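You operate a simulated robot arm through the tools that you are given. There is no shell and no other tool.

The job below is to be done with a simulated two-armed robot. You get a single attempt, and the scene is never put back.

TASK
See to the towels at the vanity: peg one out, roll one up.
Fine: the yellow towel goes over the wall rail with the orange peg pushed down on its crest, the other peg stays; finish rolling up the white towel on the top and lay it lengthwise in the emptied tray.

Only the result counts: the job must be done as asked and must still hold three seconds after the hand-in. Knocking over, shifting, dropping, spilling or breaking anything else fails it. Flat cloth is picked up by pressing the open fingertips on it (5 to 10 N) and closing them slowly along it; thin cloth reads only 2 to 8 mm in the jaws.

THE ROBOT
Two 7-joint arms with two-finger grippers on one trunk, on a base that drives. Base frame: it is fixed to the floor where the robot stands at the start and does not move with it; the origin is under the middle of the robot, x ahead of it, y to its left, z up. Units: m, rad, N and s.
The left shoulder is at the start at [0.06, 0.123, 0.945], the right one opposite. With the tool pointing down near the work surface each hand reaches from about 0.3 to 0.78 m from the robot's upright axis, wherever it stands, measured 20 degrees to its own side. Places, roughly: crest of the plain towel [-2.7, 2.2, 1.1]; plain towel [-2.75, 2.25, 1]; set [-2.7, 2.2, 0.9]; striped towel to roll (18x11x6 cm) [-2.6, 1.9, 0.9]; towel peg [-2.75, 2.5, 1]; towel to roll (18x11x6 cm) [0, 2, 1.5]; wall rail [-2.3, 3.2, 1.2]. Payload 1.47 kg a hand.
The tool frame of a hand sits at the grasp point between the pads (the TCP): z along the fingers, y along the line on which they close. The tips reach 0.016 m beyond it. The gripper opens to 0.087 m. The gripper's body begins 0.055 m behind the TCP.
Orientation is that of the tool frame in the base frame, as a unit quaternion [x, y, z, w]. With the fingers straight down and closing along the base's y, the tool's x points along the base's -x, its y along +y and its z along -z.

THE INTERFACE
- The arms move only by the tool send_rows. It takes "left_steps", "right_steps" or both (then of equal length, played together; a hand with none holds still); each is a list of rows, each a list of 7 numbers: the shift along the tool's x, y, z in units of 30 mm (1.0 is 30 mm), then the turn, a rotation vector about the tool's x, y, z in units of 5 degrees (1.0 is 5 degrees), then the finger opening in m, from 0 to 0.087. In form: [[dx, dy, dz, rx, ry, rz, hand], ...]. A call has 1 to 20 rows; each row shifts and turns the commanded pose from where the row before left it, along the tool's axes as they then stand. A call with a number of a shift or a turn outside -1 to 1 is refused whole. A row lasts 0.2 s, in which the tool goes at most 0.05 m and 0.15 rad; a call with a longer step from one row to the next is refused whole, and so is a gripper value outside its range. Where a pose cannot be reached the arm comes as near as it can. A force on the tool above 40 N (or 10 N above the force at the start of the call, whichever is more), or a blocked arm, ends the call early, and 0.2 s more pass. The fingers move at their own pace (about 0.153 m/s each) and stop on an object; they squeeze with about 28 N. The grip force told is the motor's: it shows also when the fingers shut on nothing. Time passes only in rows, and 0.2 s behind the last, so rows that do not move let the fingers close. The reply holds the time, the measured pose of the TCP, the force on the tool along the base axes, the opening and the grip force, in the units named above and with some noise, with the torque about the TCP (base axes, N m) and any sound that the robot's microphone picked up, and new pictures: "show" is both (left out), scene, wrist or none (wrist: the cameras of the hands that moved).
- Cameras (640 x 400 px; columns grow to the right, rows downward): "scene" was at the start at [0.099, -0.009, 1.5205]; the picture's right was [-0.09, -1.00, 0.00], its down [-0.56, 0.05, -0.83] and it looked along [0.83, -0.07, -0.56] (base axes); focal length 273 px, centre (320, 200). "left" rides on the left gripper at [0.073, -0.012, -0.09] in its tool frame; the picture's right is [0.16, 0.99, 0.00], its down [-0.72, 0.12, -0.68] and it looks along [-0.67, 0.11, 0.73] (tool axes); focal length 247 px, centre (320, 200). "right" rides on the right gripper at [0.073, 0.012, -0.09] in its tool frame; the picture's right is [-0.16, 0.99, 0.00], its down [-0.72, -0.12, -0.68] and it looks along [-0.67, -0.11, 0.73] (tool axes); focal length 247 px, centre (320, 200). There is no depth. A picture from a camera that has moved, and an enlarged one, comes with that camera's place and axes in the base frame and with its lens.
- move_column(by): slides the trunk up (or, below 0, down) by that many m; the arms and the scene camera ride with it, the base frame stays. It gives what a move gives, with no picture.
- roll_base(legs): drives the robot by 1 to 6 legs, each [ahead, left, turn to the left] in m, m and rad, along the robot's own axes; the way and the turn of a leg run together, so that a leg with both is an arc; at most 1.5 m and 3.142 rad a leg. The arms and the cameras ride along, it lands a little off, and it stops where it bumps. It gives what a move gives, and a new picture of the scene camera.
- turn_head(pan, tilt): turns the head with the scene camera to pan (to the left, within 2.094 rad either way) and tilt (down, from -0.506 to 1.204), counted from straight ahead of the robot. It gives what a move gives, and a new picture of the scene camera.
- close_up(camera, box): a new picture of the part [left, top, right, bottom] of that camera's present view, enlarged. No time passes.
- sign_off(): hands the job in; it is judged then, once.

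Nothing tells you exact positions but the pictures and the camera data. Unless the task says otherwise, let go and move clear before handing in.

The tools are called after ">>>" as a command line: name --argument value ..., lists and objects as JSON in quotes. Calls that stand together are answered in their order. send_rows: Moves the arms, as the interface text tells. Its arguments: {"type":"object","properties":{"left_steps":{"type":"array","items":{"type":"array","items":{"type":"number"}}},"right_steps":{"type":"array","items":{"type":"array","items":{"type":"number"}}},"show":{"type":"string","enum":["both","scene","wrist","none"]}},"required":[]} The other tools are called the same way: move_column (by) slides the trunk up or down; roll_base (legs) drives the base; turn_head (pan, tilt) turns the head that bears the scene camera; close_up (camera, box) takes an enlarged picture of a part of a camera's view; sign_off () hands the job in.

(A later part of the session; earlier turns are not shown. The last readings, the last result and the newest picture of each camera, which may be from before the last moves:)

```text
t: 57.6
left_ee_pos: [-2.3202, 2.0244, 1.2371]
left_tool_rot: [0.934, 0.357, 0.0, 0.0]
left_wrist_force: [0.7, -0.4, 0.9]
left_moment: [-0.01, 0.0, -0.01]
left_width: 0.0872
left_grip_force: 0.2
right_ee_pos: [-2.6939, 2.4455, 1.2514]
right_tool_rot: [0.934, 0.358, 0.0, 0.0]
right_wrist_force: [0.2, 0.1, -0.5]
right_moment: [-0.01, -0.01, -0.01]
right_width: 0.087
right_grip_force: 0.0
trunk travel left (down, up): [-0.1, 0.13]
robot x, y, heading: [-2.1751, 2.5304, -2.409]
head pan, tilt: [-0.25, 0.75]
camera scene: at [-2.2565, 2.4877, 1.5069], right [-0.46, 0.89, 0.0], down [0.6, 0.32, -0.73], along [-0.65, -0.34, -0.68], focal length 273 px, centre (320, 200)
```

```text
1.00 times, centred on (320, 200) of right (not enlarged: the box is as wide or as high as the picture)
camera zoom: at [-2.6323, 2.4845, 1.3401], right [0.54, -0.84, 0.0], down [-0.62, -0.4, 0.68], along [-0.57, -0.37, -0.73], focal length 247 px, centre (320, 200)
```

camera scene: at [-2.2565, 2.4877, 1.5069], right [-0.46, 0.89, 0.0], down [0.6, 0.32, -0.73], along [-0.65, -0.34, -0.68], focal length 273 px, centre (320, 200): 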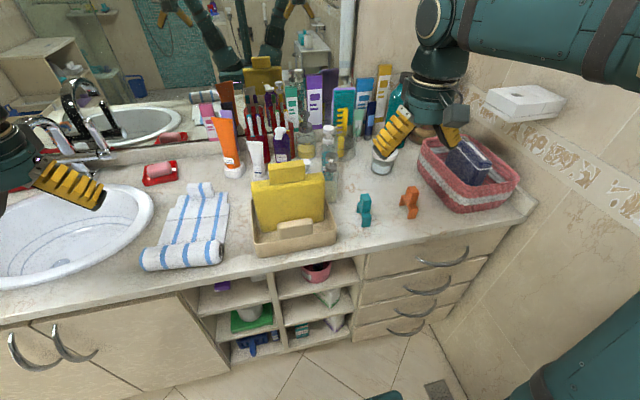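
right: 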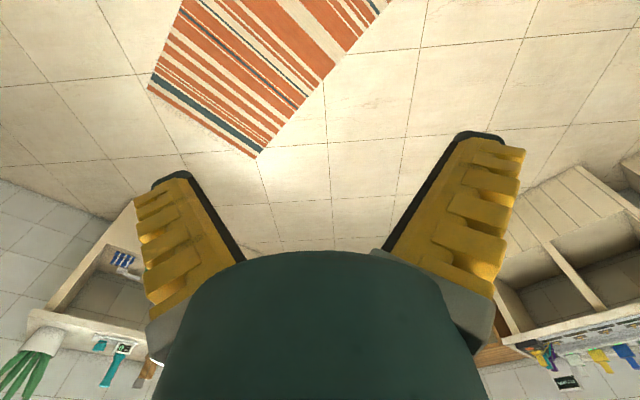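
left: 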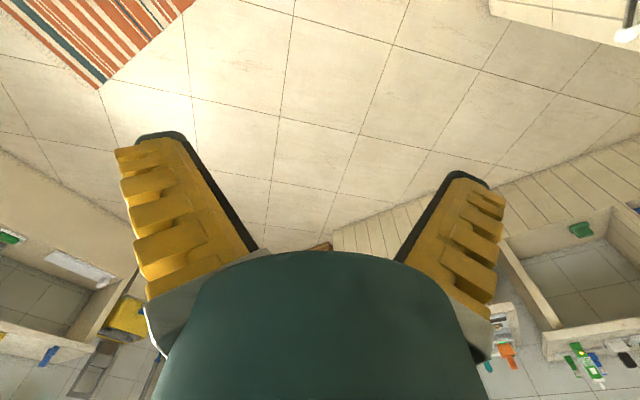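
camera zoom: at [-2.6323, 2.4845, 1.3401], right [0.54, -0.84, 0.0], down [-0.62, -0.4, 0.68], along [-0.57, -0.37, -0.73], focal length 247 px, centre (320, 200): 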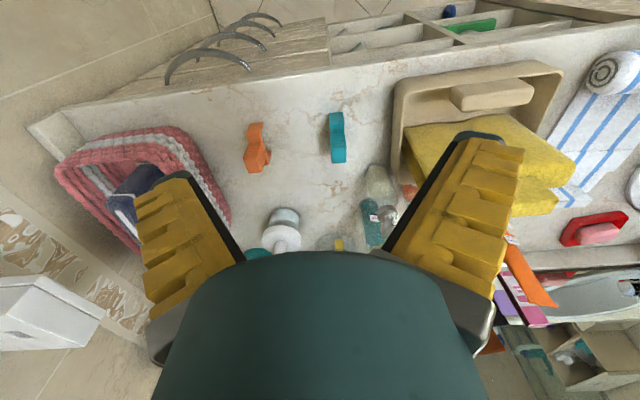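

I'm close now. I zoom the right wrist camera on the pegs and towel, and the left one on the towel's end profile.

>>> close_up --camera "right" --box '[220, 90, 380, 190]'

>>> close_up --camera "right" --box '[380, 40, 640, 202]'

>>> close_up --camera "left" --box '[0, 40, 330, 246]'

>>> close_up --camera "scene" --box '[340, 180, 436, 240]'

```text
4.00 times, centred on (300, 140) of right
camera zoom: at [-2.6323, 2.4845, 1.3401], right [0.54, -0.84, 0.0], down [-0.62, -0.4, 0.68], along [-0.57, -0.37, -0.73], focal length 988 px, centre (400, 440)
```

zoom: 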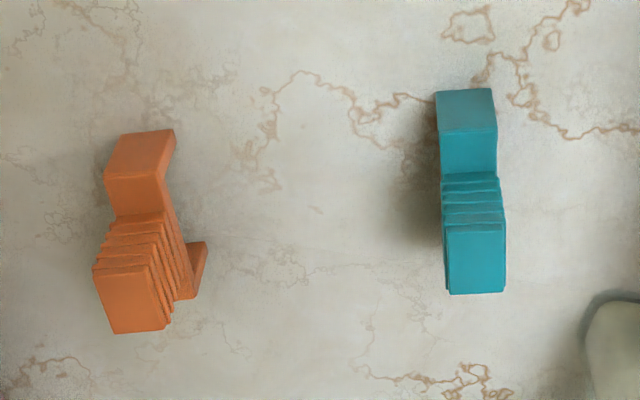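

```text
2.46 times, centred on (510, 121) of right
camera zoom: at [-2.6323, 2.4845, 1.3401], right [0.54, -0.84, 0.0], down [-0.62, -0.4, 0.68], along [-0.57, -0.37, -0.73], focal length 608 px, centre (-148, 394)
```

zoom: 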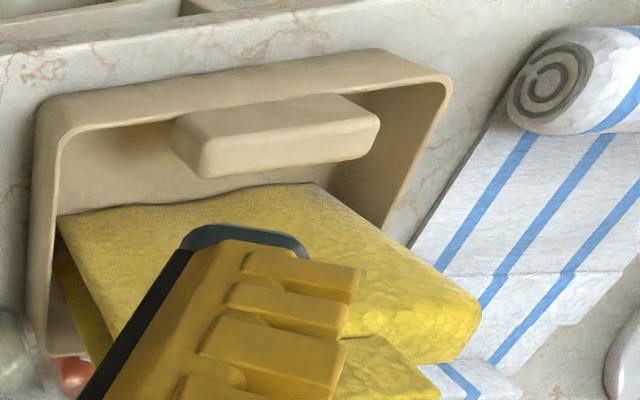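

```text
1.94 times, centred on (165, 143) of left
camera zoom: at [-2.2742, 2.0813, 1.3255], right [0.78, -0.63, 0.0], down [-0.46, -0.57, 0.68], along [-0.43, -0.53, -0.73], focal length 479 px, centre (621, 310)
```

zoom: 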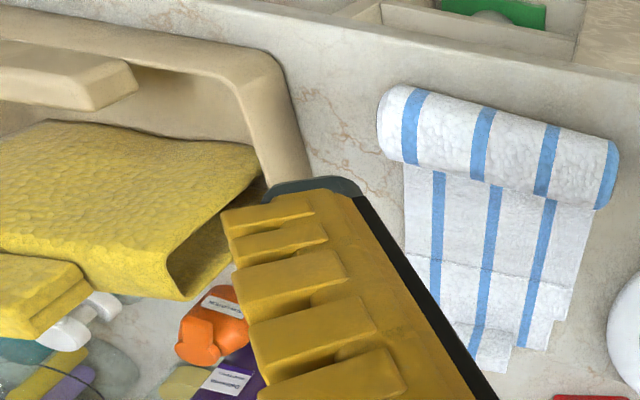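

```text
6.67 times, centred on (388, 210) of scene
camera zoom: at [-2.2565, 2.4877, 1.5069], right [-0.46, 0.89, 0.0], down [0.6, 0.32, -0.73], along [-0.65, -0.34, -0.68], focal length 1821 px, centre (-133, 133)
```

zoom: 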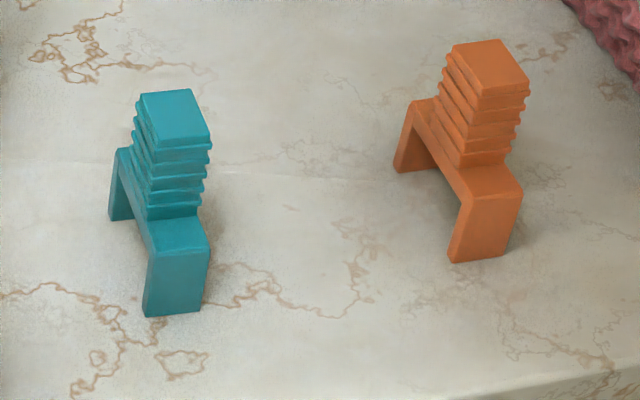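

The pegs are bridge-shaped with a ribbed head, the yellow towel is a hollow saddle with a crest tab. I'll take the tab with the left hand, closing fore-aft, so I rotate that wrist 90° first.

>>> send_rows --left_steps '[[0, 0, 0, 0, 0, 1, 0.087], [0, 0, 0, 0, 0, 1, 0.087], [0, 0, 0, 0, 0, 1, 0.087], [0, 0, 0, 0, 0, 1, 0.087], [0, 0, 0, 0, 0, 1, 0.087], [0, 0, 0, 0, 0, 1, 0.087], [0, 0, 0, 0, 0, 1, 0.087], [0, 0, 0, 0, 0, 1, 0.087], [0, 0, 0, 0, 0, 1, 0.087], [0, 0, 0, 0, 0, 1, 0.087], [0, 0, 0, 0, 0, 1, 0.087], [0, 0, 0, 0, 0, 1, 0.087], [0, 0, 0, 0, 0, 1, 0.087], [0, 0, 0, 0, 0, 1, 0.087], [0, 0, 0, 0, 0, 1, 0.087], [0, 0, 0, 0, 0, 1, 0.087], [0, 0, 0, 0, 0, 1, 0.087], [0, 0, 0, 0, 0, 1, 0.087]]' --show "both"

```text
t: 61.4
left_ee_pos: [-2.3202, 2.0247, 1.2364]
left_tool_rot: [0.913, -0.408, 0.0, 0.001]
left_wrist_force: [0.0, 0.0, 0.0]
left_moment: [0.02, -0.04, -0.03]
left_width: 0.0867
left_grip_force: 0.0
right_ee_pos: [-2.6939, 2.4461, 1.2495]
right_tool_rot: [0.934, 0.358, 0.001, 0.0]
right_wrist_force: [-1.1, 0.6, -0.2]
right_moment: [0.01, -0.02, -0.01]
right_width: 0.0873
right_grip_force: 0.1
trunk travel left (down, up): [-0.1, 0.13]
robot x, y, heading: [-2.1765, 2.5325, -2.408]
head pan, tilt: [-0.25, 0.75]
camera scene: at [-2.2567, 2.4877, 1.5068], right [-0.46, 0.89, 0.0], down [0.6, 0.32, -0.73], along [-0.65, -0.34, -0.68], focal length 273 px, centre (320, 200)
camera left: at [-2.2638, 1.977, 1.3253], right [-0.63, -0.78, 0.0], down [-0.57, 0.46, 0.68], along [-0.53, 0.43, -0.73], focal length 247 px, centre (320, 200)
```

scene: 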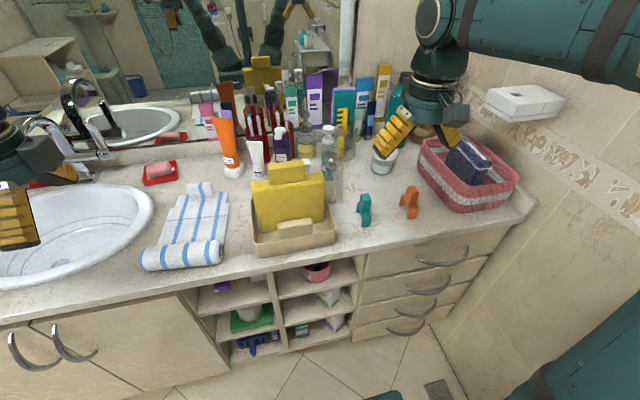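
left: 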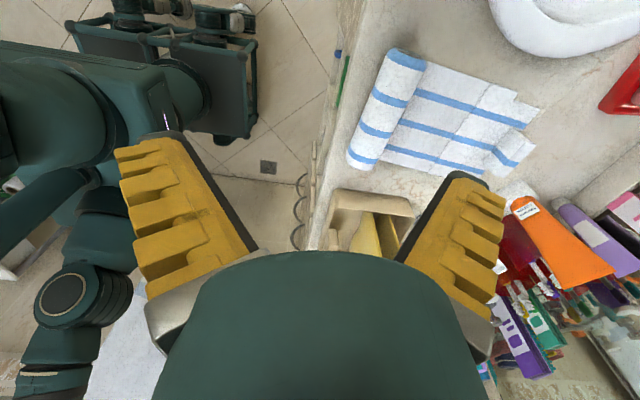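

Now I move the left hand over the tab.

>>> send_rows --left_steps '[[-0.99, 0.49, 0, 0, 0, 0, 0.087], [-0.99, 0.49, 0, 0, 0, 0, 0.087], [-0.99, 0.49, 0, 0, 0, 0, 0.087], [-0.99, 0.49, 0, 0, 0, 0, 0.087], [-0.99, 0.49, 0, 0, 0, 0, 0.087], [-0.99, 0.49, 0, 0, 0, 0, 0.087], [-0.99, 0.49, 0, 0, 0, 0, 0.087], [-0.99, 0.49, 0, 0, 0, 0, 0.087], [-0.99, 0.49, 0, 0, 0, 0, 0.087], [-0.99, 0.49, 0, 0, 0, 0, 0.087], [-0.99, 0.49, 0, 0, 0, 0, 0.087], [-0.99, 0.49, 0, 0, 0, 0, 0.087]]' --show "both"

```text
t: 64.0
left_ee_pos: [-2.6906, 2.174, 1.2366]
left_tool_rot: [0.913, -0.408, 0.002, 0.0]
left_wrist_force: [-0.1, 0.0, 0.2]
left_moment: [-0.02, -0.03, 0.01]
left_width: 0.0871
left_grip_force: 0.0
right_ee_pos: [-2.697, 2.4451, 1.2497]
right_tool_rot: [0.934, 0.357, 0.001, 0.0]
right_wrist_force: [-1.6, -0.8, -1.3]
right_moment: [-0.02, -0.03, -0.02]
right_width: 0.087
right_grip_force: 0.1
trunk travel left (down, up): [-0.1, 0.13]
robot x, y, heading: [-2.1766, 2.5334, -2.412]
head pan, tilt: [-0.25, 0.75]
camera scene: at [-2.2589, 2.4883, 1.5066], right [-0.46, 0.89, 0.0], down [0.61, 0.32, -0.73], along [-0.65, -0.34, -0.68], focal length 273 px, centre (320, 200)
camera left: at [-2.6348, 2.1263, 1.3257], right [-0.63, -0.78, 0.0], down [-0.57, 0.46, 0.68], along [-0.53, 0.43, -0.73], focal length 247 px, centre (320, 200)
```

scene: 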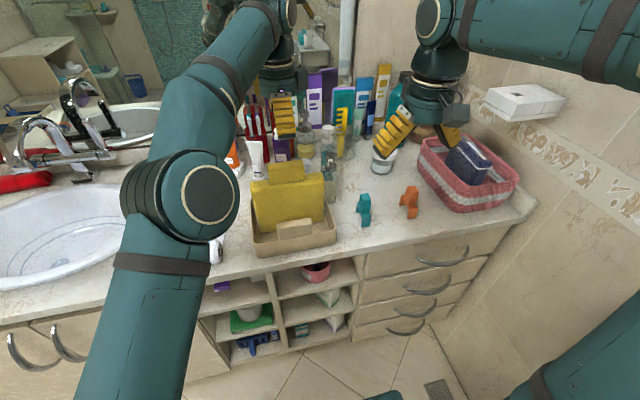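
left: 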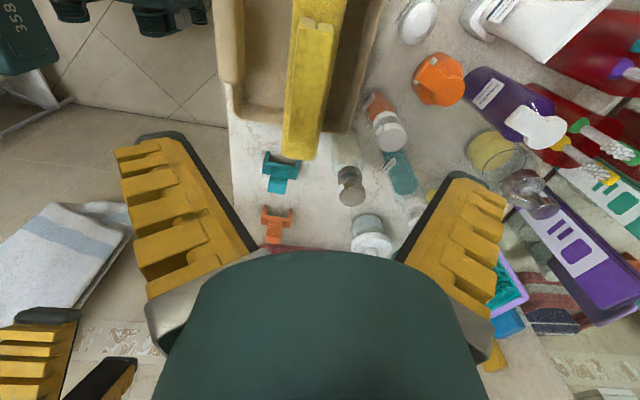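

The tab is nearly centred between the fingers. A zoom confirms its ends.

>>> close_up --camera "left" --box '[200, 0, 420, 138]'

>>> close_up --camera "scene" --box '[220, 80, 380, 180]'

```text
2.90 times, centred on (310, 69) of left
camera zoom: at [-2.6348, 2.1263, 1.3257], right [-0.63, -0.78, 0.0], down [-0.57, 0.46, 0.68], along [-0.53, 0.43, -0.73], focal length 716 px, centre (349, 580)
```

zoom: 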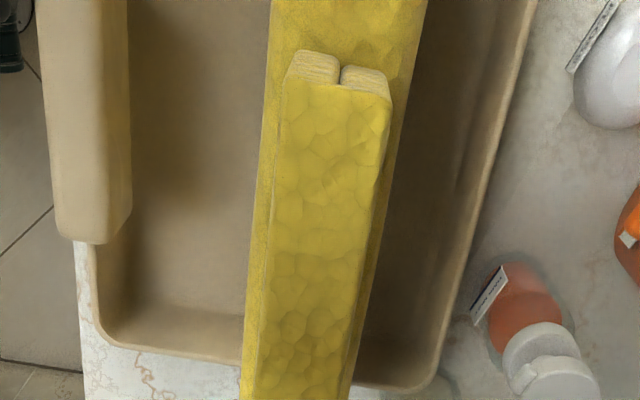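

```text
4.00 times, centred on (300, 130) of scene
camera zoom: at [-2.2589, 2.4883, 1.5066], right [-0.46, 0.89, 0.0], down [0.61, 0.32, -0.73], along [-0.65, -0.34, -0.68], focal length 1092 px, centre (400, 480)
```

zoom: 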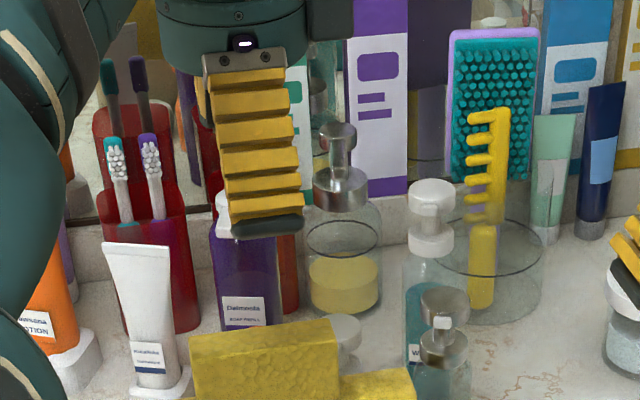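

Tab is 1 cm nearer to me than the hand's centre; otherwise aligned. I shift and descend.

>>> send_rows --left_steps '[[0, -0.32, 0.3, 0, 0, 0, 0.087], [0, 0, 0.8, 0, 0, 0, 0.087], [0, 0, 0.8, 0, 0, 0, 0.087], [0, 0, 0.8, 0, 0, 0, 0.087], [0, 0, 0.8, 0, 0, 0, 0.087]]' --show "both"

>>> close_up --camera "scene" --box '[220, 100, 380, 200]'

```text
t: 65.2
left_ee_pos: [-2.6812, 2.1794, 1.1316]
left_tool_rot: [0.913, -0.408, 0.0, 0.0]
left_wrist_force: [0.6, -1.1, 0.0]
left_moment: [0.01, 0.01, 0.01]
left_width: 0.0871
left_grip_force: 0.0
right_ee_pos: [-2.6949, 2.445, 1.2508]
right_tool_rot: [0.934, 0.357, 0.0, -0.001]
right_wrist_force: [0.1, -0.2, 0.4]
right_moment: [0.01, 0.0, 0.02]
right_width: 0.0871
right_grip_force: 0.1
trunk travel left (down, up): [-0.1, 0.13]
robot x, y, heading: [-2.1758, 2.5324, -2.411]
head pan, tilt: [-0.25, 0.75]
camera scene: at [-2.2568, 2.4876, 1.5068], right [-0.46, 0.89, 0.0], down [0.6, 0.32, -0.73], along [-0.65, -0.34, -0.68], focal length 273 px, centre (320, 200)
camera left: at [-2.625, 2.1317, 1.2198], right [-0.63, -0.78, 0.0], down [-0.57, 0.46, 0.68], along [-0.53, 0.43, -0.73], focal length 247 px, centre (320, 200)
```

scene: 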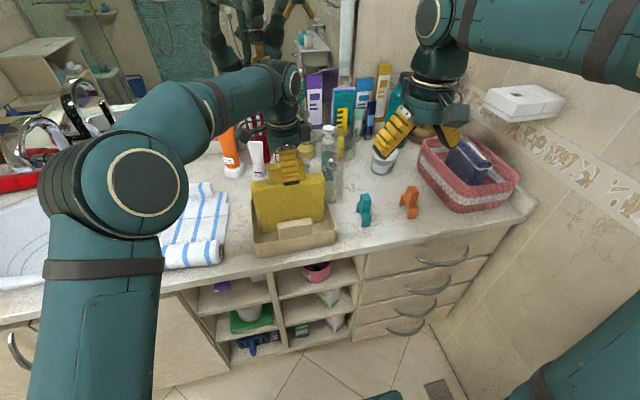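
left: 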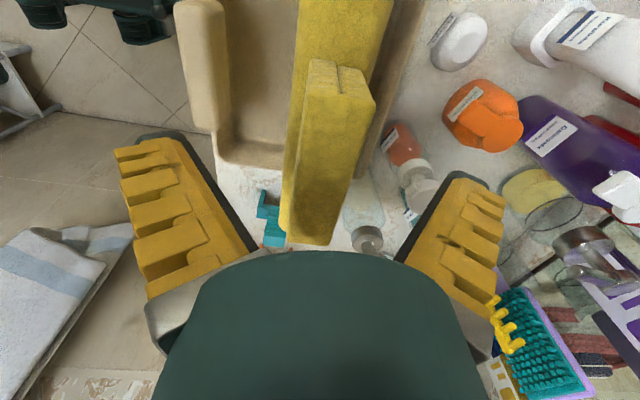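

```text
4.00 times, centred on (300, 150) of scene
camera zoom: at [-2.2568, 2.4876, 1.5068], right [-0.46, 0.89, 0.0], down [0.6, 0.32, -0.73], along [-0.65, -0.34, -0.68], focal length 1092 px, centre (400, 400)
```

zoom: 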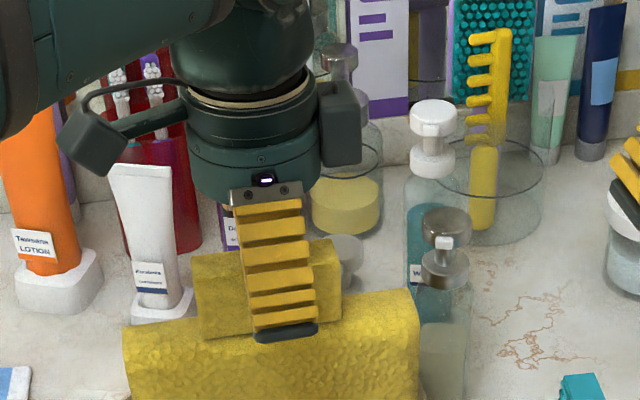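

>>> close_up --camera "left" --box '[230, 0, 430, 250]'

```text
1.60 times, centred on (330, 125) of left
camera zoom: at [-2.625, 2.1317, 1.2198], right [-0.63, -0.78, 0.0], down [-0.57, 0.46, 0.68], along [-0.53, 0.43, -0.73], focal length 395 px, centre (304, 320)
```

zoom: 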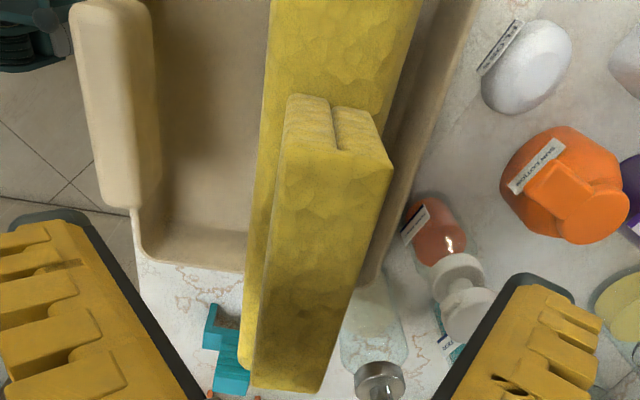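

>>> send_rows --left_steps '[[-0.4, 0.1, 0.3, 0, 0, 0, 0.087], [0, 0, 0.5, 0, 0, 0, 0.087], [0, 0, 0.4, 0, 0, 0, 0.087], [0, 0, 0, 0, 0, 0, 0.087]]' --show "both"

>>> close_up --camera "scene" --box '[220, 100, 380, 200]'

```text
t: 66.2
left_ee_pos: [-2.6913, 2.1851, 1.0953]
left_tool_rot: [0.913, -0.407, 0.0, 0.0]
left_wrist_force: [0.0, -0.1, -0.3]
left_moment: [0.01, -0.01, 0.01]
left_width: 0.0871
left_grip_force: 0.1
right_ee_pos: [-2.693, 2.445, 1.2511]
right_tool_rot: [0.934, 0.358, 0.0, 0.0]
right_wrist_force: [-0.6, -1.0, -0.1]
right_moment: [0.0, 0.0, -0.03]
right_width: 0.087
right_grip_force: 0.0
trunk travel left (down, up): [-0.1, 0.13]
robot x, y, heading: [-2.1755, 2.5288, -2.41]
head pan, tilt: [-0.25, 0.75]
camera scene: at [-2.2565, 2.4877, 1.5069], right [-0.46, 0.89, 0.0], down [0.6, 0.32, -0.73], along [-0.65, -0.34, -0.68], focal length 273 px, centre (320, 200)
camera left: at [-2.6352, 2.1378, 1.1842], right [-0.63, -0.78, 0.0], down [-0.57, 0.46, 0.68], along [-0.53, 0.43, -0.73], focal length 247 px, centre (320, 200)
```

scene: 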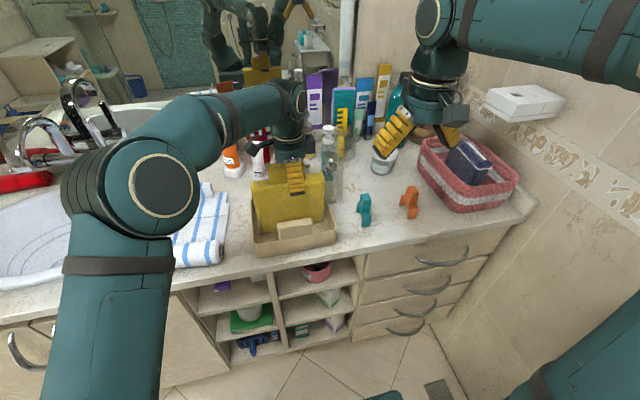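
left: 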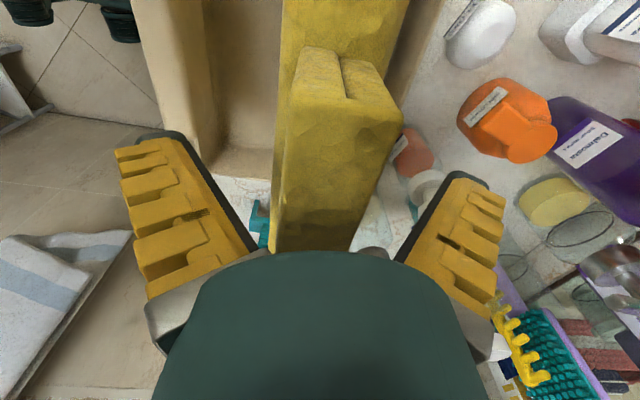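

```text
4.00 times, centred on (300, 150) of scene
camera zoom: at [-2.2565, 2.4877, 1.5069], right [-0.46, 0.89, 0.0], down [0.6, 0.32, -0.73], along [-0.65, -0.34, -0.68], focal length 1092 px, centre (400, 400)
```

zoom: 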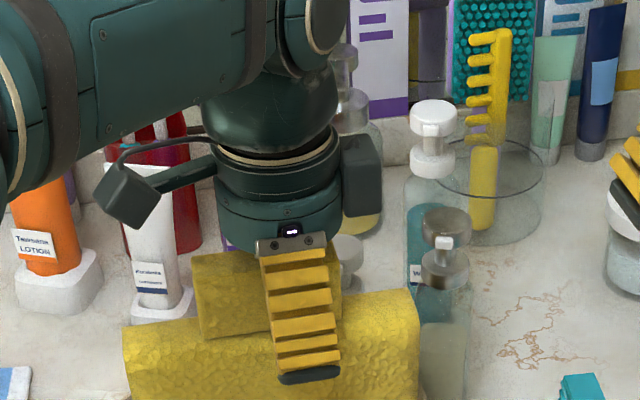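

Fingers straddle the tab. I close on it.

>>> send_rows --left_steps '[[0.2, 0, -0.15, 0, 0, 0, 0.06], [0, 0, 0, 0, 0, 0, 0.04], [0, 0, 0, 0, 0, 0, 0.02], [0, 0, 0, 0, 0, 0, 0.0], [0, 0, 0, 0, 0, 0, 0.0]]' --show "wrist"

>>> close_up --camera "scene" --box '[220, 100, 380, 200]'

```text
t: 67.4
left_ee_pos: [-2.6878, 2.1811, 1.1015]
left_tool_rot: [0.913, -0.408, -0.001, 0.002]
left_wrist_force: [2.4, 1.4, 14.2]
left_moment: [-0.03, 0.01, -0.1]
left_width: 0.0342
left_grip_force: 28.5
right_ee_pos: [-2.6942, 2.4459, 1.2509]
right_tool_rot: [0.934, 0.358, -0.001, 0.001]
right_wrist_force: [-0.4, 0.2, -0.5]
right_moment: [0.0, 0.01, 0.0]
right_width: 0.087
right_grip_force: 0.0
trunk travel left (down, up): [-0.1, 0.13]
robot x, y, heading: [-2.1757, 2.5333, -2.41]
head pan, tilt: [-0.25, 0.75]
camera left: at [-2.6306, 2.134, 1.1904], right [-0.63, -0.78, 0.0], down [-0.57, 0.46, 0.68], along [-0.53, 0.43, -0.73], focal length 247 px, centre (320, 200)
```

left: 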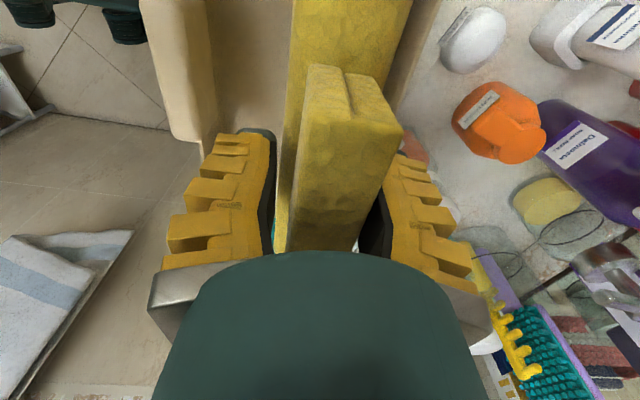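

```text
4.00 times, centred on (300, 150) of scene
camera zoom: at [-2.2553, 2.4885, 1.507], right [-0.46, 0.89, 0.0], down [0.6, 0.32, -0.73], along [-0.65, -0.34, -0.68], focal length 1092 px, centre (400, 400)
```

zoom: 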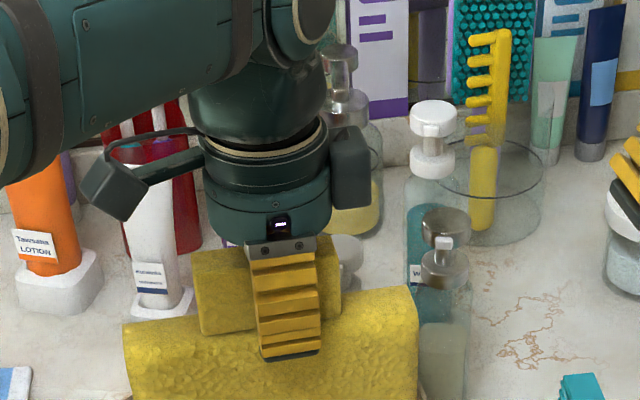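

The width (34 mm) and upward force show the fingertips are wedged on the towel's shoulder rather than the tab. I reopen, rise 1.2 cm and close again.

>>> send_rows --left_steps '[[0, 0, 0, 0, 0, 0, 0.06], [0, 0, -0.2, 0, 0, 0, 0.06], [0, 0, -0.2, 0, 0, 0, 0.06], [0, 0, 0, 0, 0, 0, 0.04], [0, 0, 0, 0, 0, 0, 0.02], [0, 0, 0, 0, 0, 0, 0.0], [0, 0, 0, 0, 0, 0, 0.0]]' --show "wrist"

```text
t: 69.0
left_ee_pos: [-2.6879, 2.1816, 1.1137]
left_tool_rot: [0.913, -0.407, -0.001, 0.0]
left_wrist_force: [0.7, 0.8, 9.4]
left_moment: [0.05, -0.03, -0.22]
left_width: 0.0192
left_grip_force: 28.1
right_ee_pos: [-2.6932, 2.4455, 1.2512]
right_tool_rot: [0.934, 0.357, 0.0, 0.0]
right_wrist_force: [0.7, -0.2, 0.0]
right_moment: [-0.02, 0.0, -0.02]
right_width: 0.087
right_grip_force: 0.0
trunk travel left (down, up): [-0.1, 0.13]
robot x, y, heading: [-2.176, 2.536, -2.412]
head pan, tilt: [-0.25, 0.75]
camera left: at [-2.6311, 2.1341, 1.2018], right [-0.63, -0.78, 0.0], down [-0.57, 0.46, 0.68], along [-0.53, 0.43, -0.73], focal length 247 px, centre (320, 200)
```

left: 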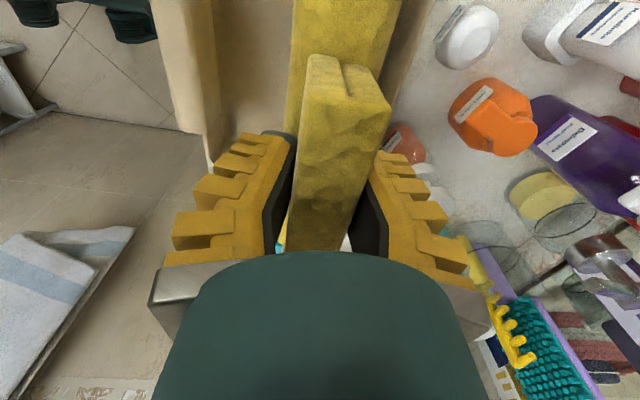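

Now it grips at 19 mm. I lift slowly by 3 cm and check.

>>> send_rows --left_steps '[[0, 0, -0.33, 0, 0, 0, 0.0], [0, 0, -0.33, 0, 0, 0, 0.0], [0, 0, -0.33, 0, 0, 0, 0.0]]' --show "both"

```text
t: 69.8
left_ee_pos: [-2.6884, 2.1798, 1.1422]
left_tool_rot: [0.913, -0.407, -0.001, -0.001]
left_wrist_force: [0.4, -0.7, -1.2]
left_moment: [0.01, 0.06, -0.02]
left_width: 0.0163
left_grip_force: 28.2
right_ee_pos: [-2.6947, 2.4448, 1.2511]
right_tool_rot: [0.934, 0.358, -0.001, 0.0]
right_wrist_force: [-0.4, 1.0, 0.6]
right_moment: [0.0, -0.03, -0.04]
right_width: 0.0871
right_grip_force: 0.1
trunk travel left (down, up): [-0.1, 0.13]
robot x, y, heading: [-2.1756, 2.5356, -2.412]
head pan, tilt: [-0.25, 0.75]
camera scene: at [-2.2568, 2.4877, 1.5068], right [-0.46, 0.89, 0.0], down [0.6, 0.32, -0.73], along [-0.65, -0.34, -0.68], focal length 273 px, centre (320, 200)
camera left: at [-2.6323, 2.1334, 1.2304], right [-0.63, -0.78, 0.0], down [-0.57, 0.46, 0.68], along [-0.53, 0.43, -0.73], focal length 247 px, centre (320, 200)
```

scene: 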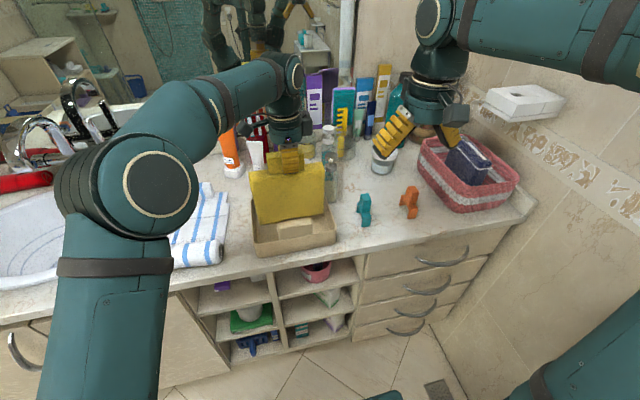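
left: 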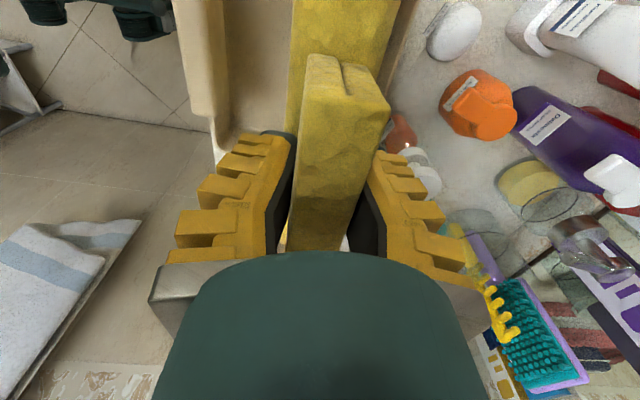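

The towel came up with the hand. I lift it clear of the tray.

>>> send_rows --left_steps '[[0, 0, -0.6, 0, 0, 0, 0.0], [0, 0, -0.6, 0, 0, 0, 0.0], [0, 0, -0.6, 0, 0, 0, 0.0], [0, 0, -0.6, 0, 0, 0, 0.0], [0, 0, -0.6, 0, 0, 0, 0.0], [0, 0, -0.6, 0, 0, 0, 0.0]]' --show "both"

>>> close_up --camera "scene" --box '[220, 80, 380, 180]'

```text
t: 71.2
left_ee_pos: [-2.6894, 2.1812, 1.2485]
left_tool_rot: [0.913, -0.407, 0.0, -0.001]
left_wrist_force: [0.1, 0.1, -1.6]
left_moment: [0.02, -0.04, 0.02]
left_width: 0.0164
left_grip_force: 28.1
right_ee_pos: [-2.6951, 2.4456, 1.2509]
right_tool_rot: [0.934, 0.358, 0.0, 0.001]
right_wrist_force: [-0.6, 0.0, -0.1]
right_moment: [0.02, -0.02, -0.01]
right_width: 0.0871
right_grip_force: 0.1
trunk travel left (down, up): [-0.1, 0.13]
robot x, y, heading: [-2.1785, 2.5306, -2.412]
head pan, tilt: [-0.25, 0.75]
camera scene: at [-2.2576, 2.4878, 1.5067], right [-0.46, 0.89, 0.0], down [0.6, 0.32, -0.73], along [-0.65, -0.34, -0.68], focal length 273 px, centre (320, 200)
camera left: at [-2.6331, 2.1338, 1.3387], right [-0.63, -0.78, 0.0], down [-0.57, 0.46, 0.68], along [-0.53, 0.43, -0.73], focal length 247 px, centre (320, 200)
```

scene: 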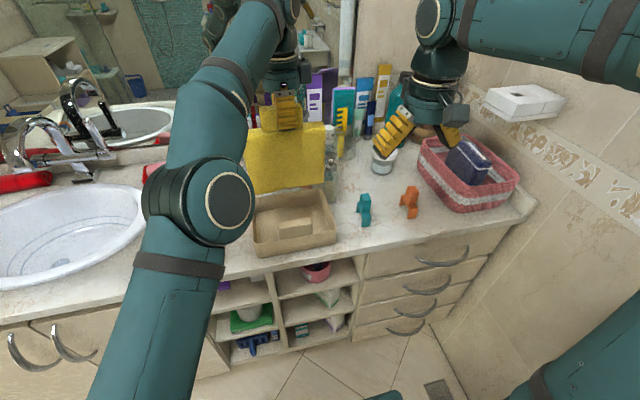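
left: 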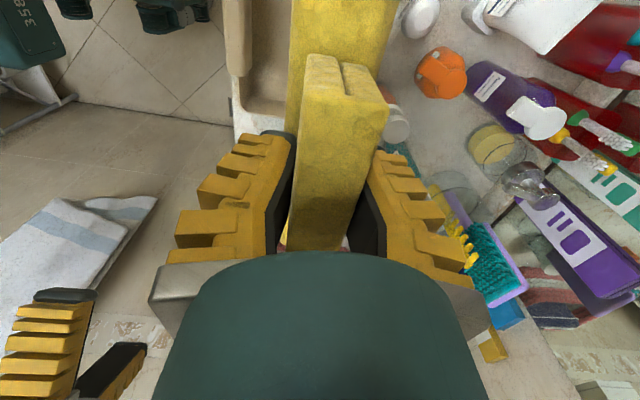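

```text
4.00 times, centred on (300, 130) of scene
camera zoom: at [-2.2576, 2.4878, 1.5067], right [-0.46, 0.89, 0.0], down [0.6, 0.32, -0.73], along [-0.65, -0.34, -0.68], focal length 1092 px, centre (400, 480)
```

zoom: 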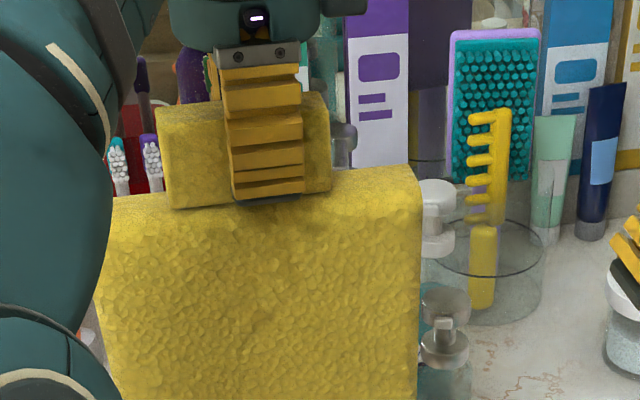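

The towel is held clear. Now the right hand goes over the orange peg.

>>> send_rows --right_steps '[[-0.84, -0.81, 0.4, 0, 0, 0, 0.07], [-0.84, -0.81, 0.4, 0, 0, 0, 0.07], [-0.84, -0.81, 0.4, 0, 0, 0, 0.07], [-0.84, -0.81, 0.4, 0, 0, 0, 0.07], [-0.84, -0.81, 0.4, 0, 0, 0, 0.07]]' --show "both"

>>> close_up --camera "right" --box '[230, 50, 410, 250]'

```text
t: 72.4
left_ee_pos: [-2.6898, 2.1814, 1.2497]
left_tool_rot: [0.913, -0.407, 0.0, -0.002]
left_wrist_force: [-0.4, -0.4, -1.8]
left_moment: [0.02, -0.01, -0.01]
left_width: 0.0159
left_grip_force: 28.1
right_ee_pos: [-2.8711, 2.4506, 1.1912]
right_tool_rot: [0.934, 0.357, 0.001, -0.001]
right_wrist_force: [-0.3, 0.1, -0.8]
right_moment: [-0.01, 0.01, 0.02]
right_width: 0.0736
right_grip_force: 2.4
trunk travel left (down, up): [-0.1, 0.13]
robot x, y, heading: [-2.1694, 2.5317, -2.412]
head pan, tilt: [-0.25, 0.75]
camera scene: at [-2.2583, 2.4873, 1.5067], right [-0.46, 0.89, 0.0], down [0.61, 0.32, -0.73], along [-0.65, -0.34, -0.68], focal length 273 px, centre (320, 200)
camera right: at [-2.8085, 2.4902, 1.2805], right [0.54, -0.84, 0.0], down [-0.62, -0.4, 0.68], along [-0.57, -0.37, -0.73], focal length 247 px, centre (320, 200)
```

scene: 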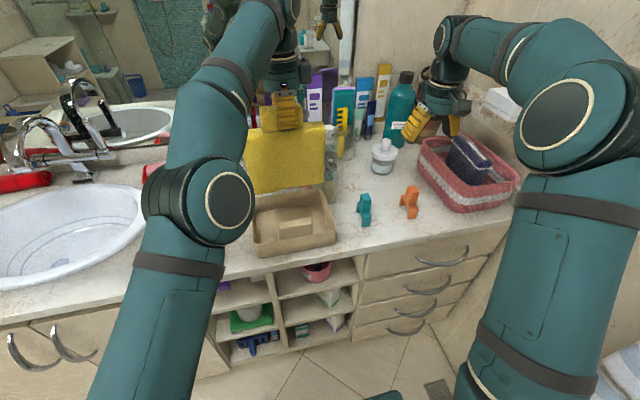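
right: 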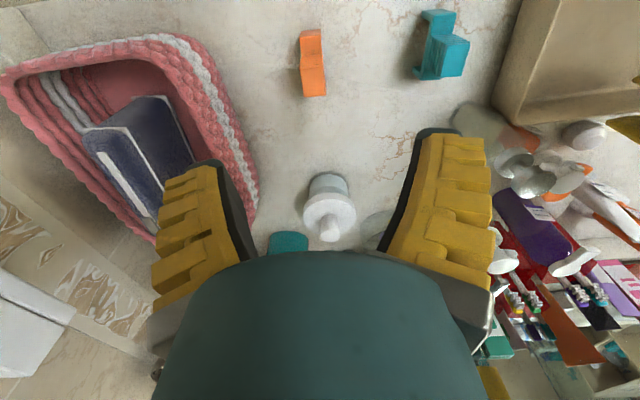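

```text
2.00 times, centred on (320, 150) of right
camera zoom: at [-2.8085, 2.4902, 1.2805], right [0.54, -0.84, 0.0], down [-0.62, -0.4, 0.68], along [-0.57, -0.37, -0.73], focal length 494 px, centre (320, 300)
```

zoom: 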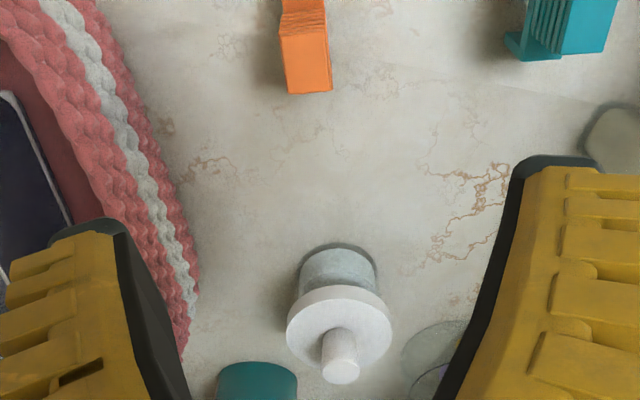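

The peg's head lies almost under the right hand. I centre and descend in two stages.

>>> send_rows --right_steps '[[-0.2, -0.23, 0.8, 0, 0, 0, 0.07], [0, 0, 0.9, 0, 0, 0, 0.07], [0, 0, 0.9, 0, 0, 0, 0.07], [0, 0, 0.9, 0, 0, 0, 0.07]]' --show "wrist"

>>> close_up --camera "scene" --box '[340, 140, 500, 240]'

```text
t: 73.4
left_ee_pos: [-2.6896, 2.1815, 1.2496]
left_tool_rot: [0.913, -0.407, 0.0, 0.0]
left_wrist_force: [0.2, 0.2, -1.3]
left_moment: [0.02, 0.01, 0.02]
left_width: 0.0164
left_grip_force: 28.1
right_ee_pos: [-2.8784, 2.4524, 1.0859]
right_tool_rot: [0.934, 0.357, 0.0, 0.001]
right_wrist_force: [-1.0, -0.4, 0.1]
right_moment: [-0.02, 0.01, -0.03]
right_width: 0.0733
right_grip_force: 2.6
trunk travel left (down, up): [-0.1, 0.13]
robot x, y, heading: [-2.1756, 2.5326, -2.408]
head pan, tilt: [-0.25, 0.75]
camera right: at [-2.8167, 2.4917, 1.1747], right [0.54, -0.84, 0.0], down [-0.62, -0.4, 0.68], along [-0.57, -0.37, -0.73], focal length 247 px, centre (320, 200)
```

right: 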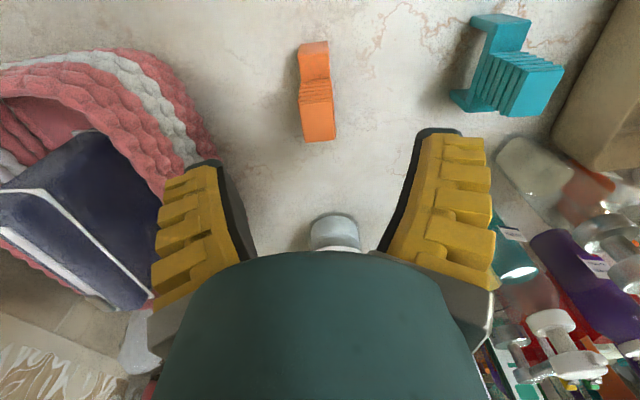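

```text
4.00 times, centred on (420, 190) of scene
camera zoom: at [-2.257, 2.4875, 1.5068], right [-0.46, 0.89, 0.0], down [0.6, 0.32, -0.73], along [-0.65, -0.34, -0.68], focal length 1092 px, centre (-80, 240)
```

zoom: 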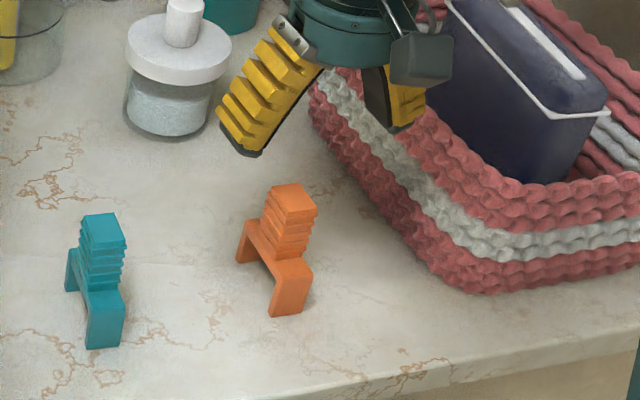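

>>> send_rows --right_steps '[[-0.1, -0.08, 0.8, 0, 0, 0, 0.07], [0, 0, 0.8, 0, 0, 0, 0.07]]' --show "wrist"

>>> close_up --camera "scene" --box '[340, 140, 500, 240]'

```text
t: 74.0
left_ee_pos: [-2.6883, 2.1806, 1.2515]
left_tool_rot: [0.913, -0.407, -0.001, 0.0]
left_wrist_force: [-0.3, -0.2, -1.3]
left_moment: [0.04, 0.01, -0.01]
left_width: 0.0163
left_grip_force: 27.9
right_ee_pos: [-2.8818, 2.4548, 1.0366]
right_tool_rot: [0.934, 0.357, 0.0, 0.001]
right_wrist_force: [0.2, -0.7, -0.1]
right_moment: [0.0, -0.04, 0.02]
right_width: 0.0734
right_grip_force: 2.2
trunk travel left (down, up): [-0.1, 0.13]
robot x, y, heading: [-2.1765, 2.5374, -2.406]
head pan, tilt: [-0.25, 0.75]
camera right: at [-2.8205, 2.4927, 1.1256], right [0.54, -0.84, 0.0], down [-0.62, -0.4, 0.68], along [-0.57, -0.37, -0.73], focal length 247 px, centre (320, 200)
```

right: 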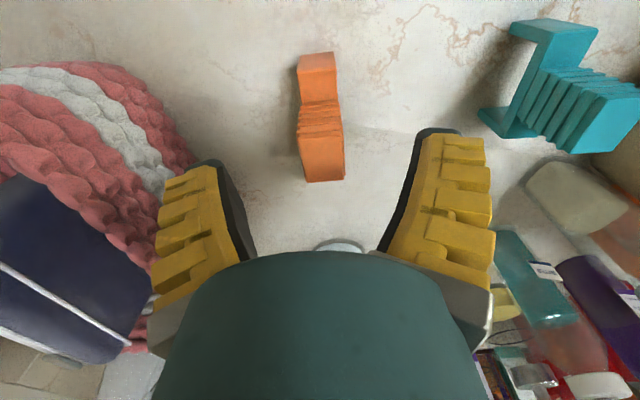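

```text
4.00 times, centred on (420, 190) of scene
camera zoom: at [-2.2568, 2.4877, 1.5068], right [-0.46, 0.89, 0.0], down [0.6, 0.32, -0.73], along [-0.65, -0.34, -0.68], focal length 1092 px, centre (-80, 240)
```

zoom: 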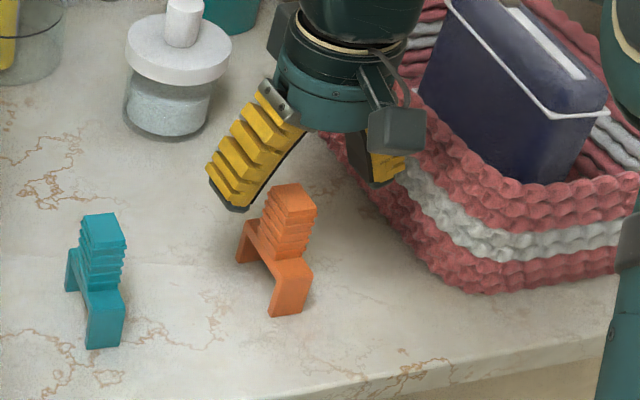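

>>> send_rows --right_steps '[[-0.2, 0, 0.74, 0, 0, 0, 0.07], [0, 0, 0.74, 0, 0, 0, 0.06], [0, 0, 0, 0, 0, 0, 0.04], [0, 0, 0, 0, 0, 0, 0.02], [0, 0, 0, 0, 0, 0, 0.01], [0, 0, 0, 0, 0, 0, 0.0]]' --show "wrist"

>>> close_up --camera "scene" --box '[340, 140, 500, 240]'

```text
t: 75.4
left_ee_pos: [-2.6886, 2.18, 1.2508]
left_tool_rot: [0.913, -0.408, 0.0, 0.0]
left_wrist_force: [0.3, -0.3, -2.1]
left_moment: [0.0, 0.05, 0.02]
left_width: 0.0162
left_grip_force: 28.0
right_ee_pos: [-2.8882, 2.4488, 0.9937]
right_tool_rot: [0.934, 0.357, -0.001, 0.001]
right_wrist_force: [-0.8, -0.6, 4.6]
right_moment: [0.04, -0.06, -0.04]
right_width: 0.0171
right_grip_force: 28.0
trunk travel left (down, up): [-0.1, 0.13]
robot x, y, heading: [-2.1762, 2.5353, -2.412]
head pan, tilt: [-0.25, 0.75]
camera right: at [-2.8259, 2.4883, 1.0833], right [0.54, -0.84, 0.0], down [-0.62, -0.4, 0.68], along [-0.57, -0.37, -0.73], focal length 247 px, centre (320, 200)
```

right: 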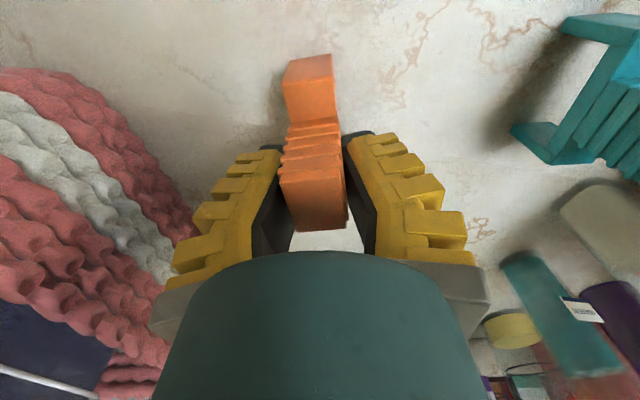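

```text
4.00 times, centred on (420, 190) of scene
camera zoom: at [-2.2563, 2.4876, 1.5069], right [-0.46, 0.89, 0.0], down [0.6, 0.32, -0.73], along [-0.65, -0.34, -0.68], focal length 1092 px, centre (-80, 240)
```

zoom: 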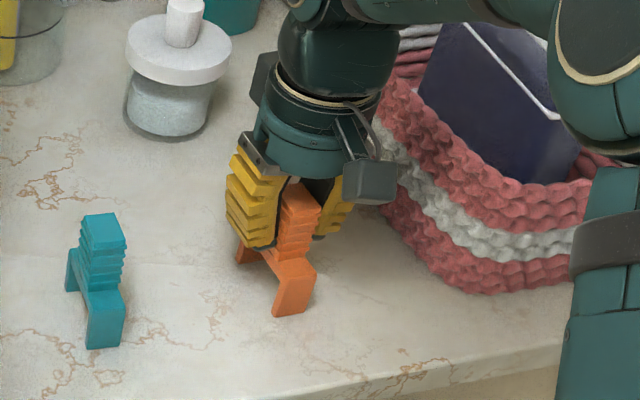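

The peg is gripped (17 mm). I lift it 2 cm and check that it comes along.

>>> send_rows --right_steps '[[0, 0, -0.33, 0, 0, 0, 0.0], [0, 0, -0.33, 0, 0, 0, 0.0], [0, 0, -0.6, 0, 0, 0, 0.0], [0, 0, -0.6, 0, 0, 0, 0.0]]' --show "wrist"

>>> close_up --camera "scene" --box '[340, 120, 500, 220]'

```text
t: 76.4
left_ee_pos: [-2.6877, 2.1815, 1.2503]
left_tool_rot: [0.913, -0.408, 0.0, 0.0]
left_wrist_force: [-0.2, -0.2, -2.1]
left_moment: [-0.04, 0.0, 0.0]
left_width: 0.0161
left_grip_force: 27.7
right_ee_pos: [-2.8884, 2.4491, 1.0488]
right_tool_rot: [0.934, 0.357, 0.001, 0.001]
right_wrist_force: [0.0, 0.3, 0.5]
right_moment: [0.0, 0.02, -0.02]
right_width: 0.0144
right_grip_force: 28.1
trunk travel left (down, up): [-0.1, 0.13]
robot x, y, heading: [-2.1779, 2.5369, -2.406]
head pan, tilt: [-0.25, 0.75]
camera right: at [-2.8253, 2.4877, 1.1386], right [0.54, -0.84, 0.0], down [-0.62, -0.4, 0.68], along [-0.57, -0.37, -0.73], focal length 247 px, centre (320, 200)
```

right: 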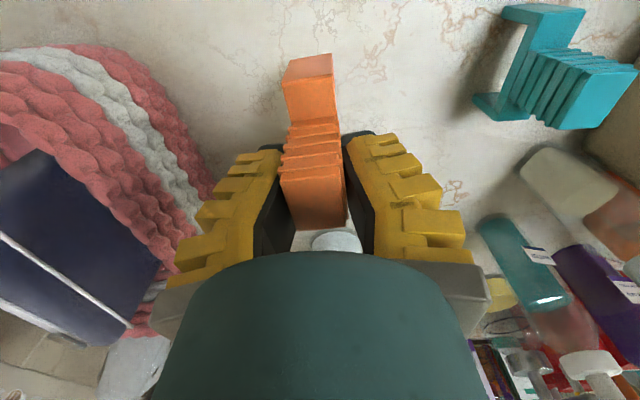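

```text
4.00 times, centred on (420, 170) of scene
camera zoom: at [-2.2567, 2.4876, 1.5068], right [-0.46, 0.89, 0.0], down [0.6, 0.32, -0.73], along [-0.65, -0.34, -0.68], focal length 1092 px, centre (-80, 320)
```

zoom: 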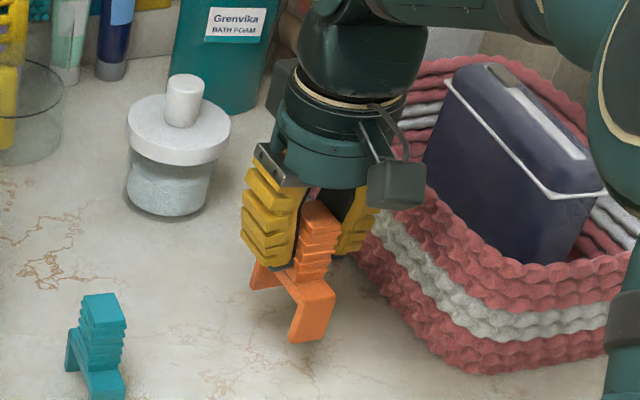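

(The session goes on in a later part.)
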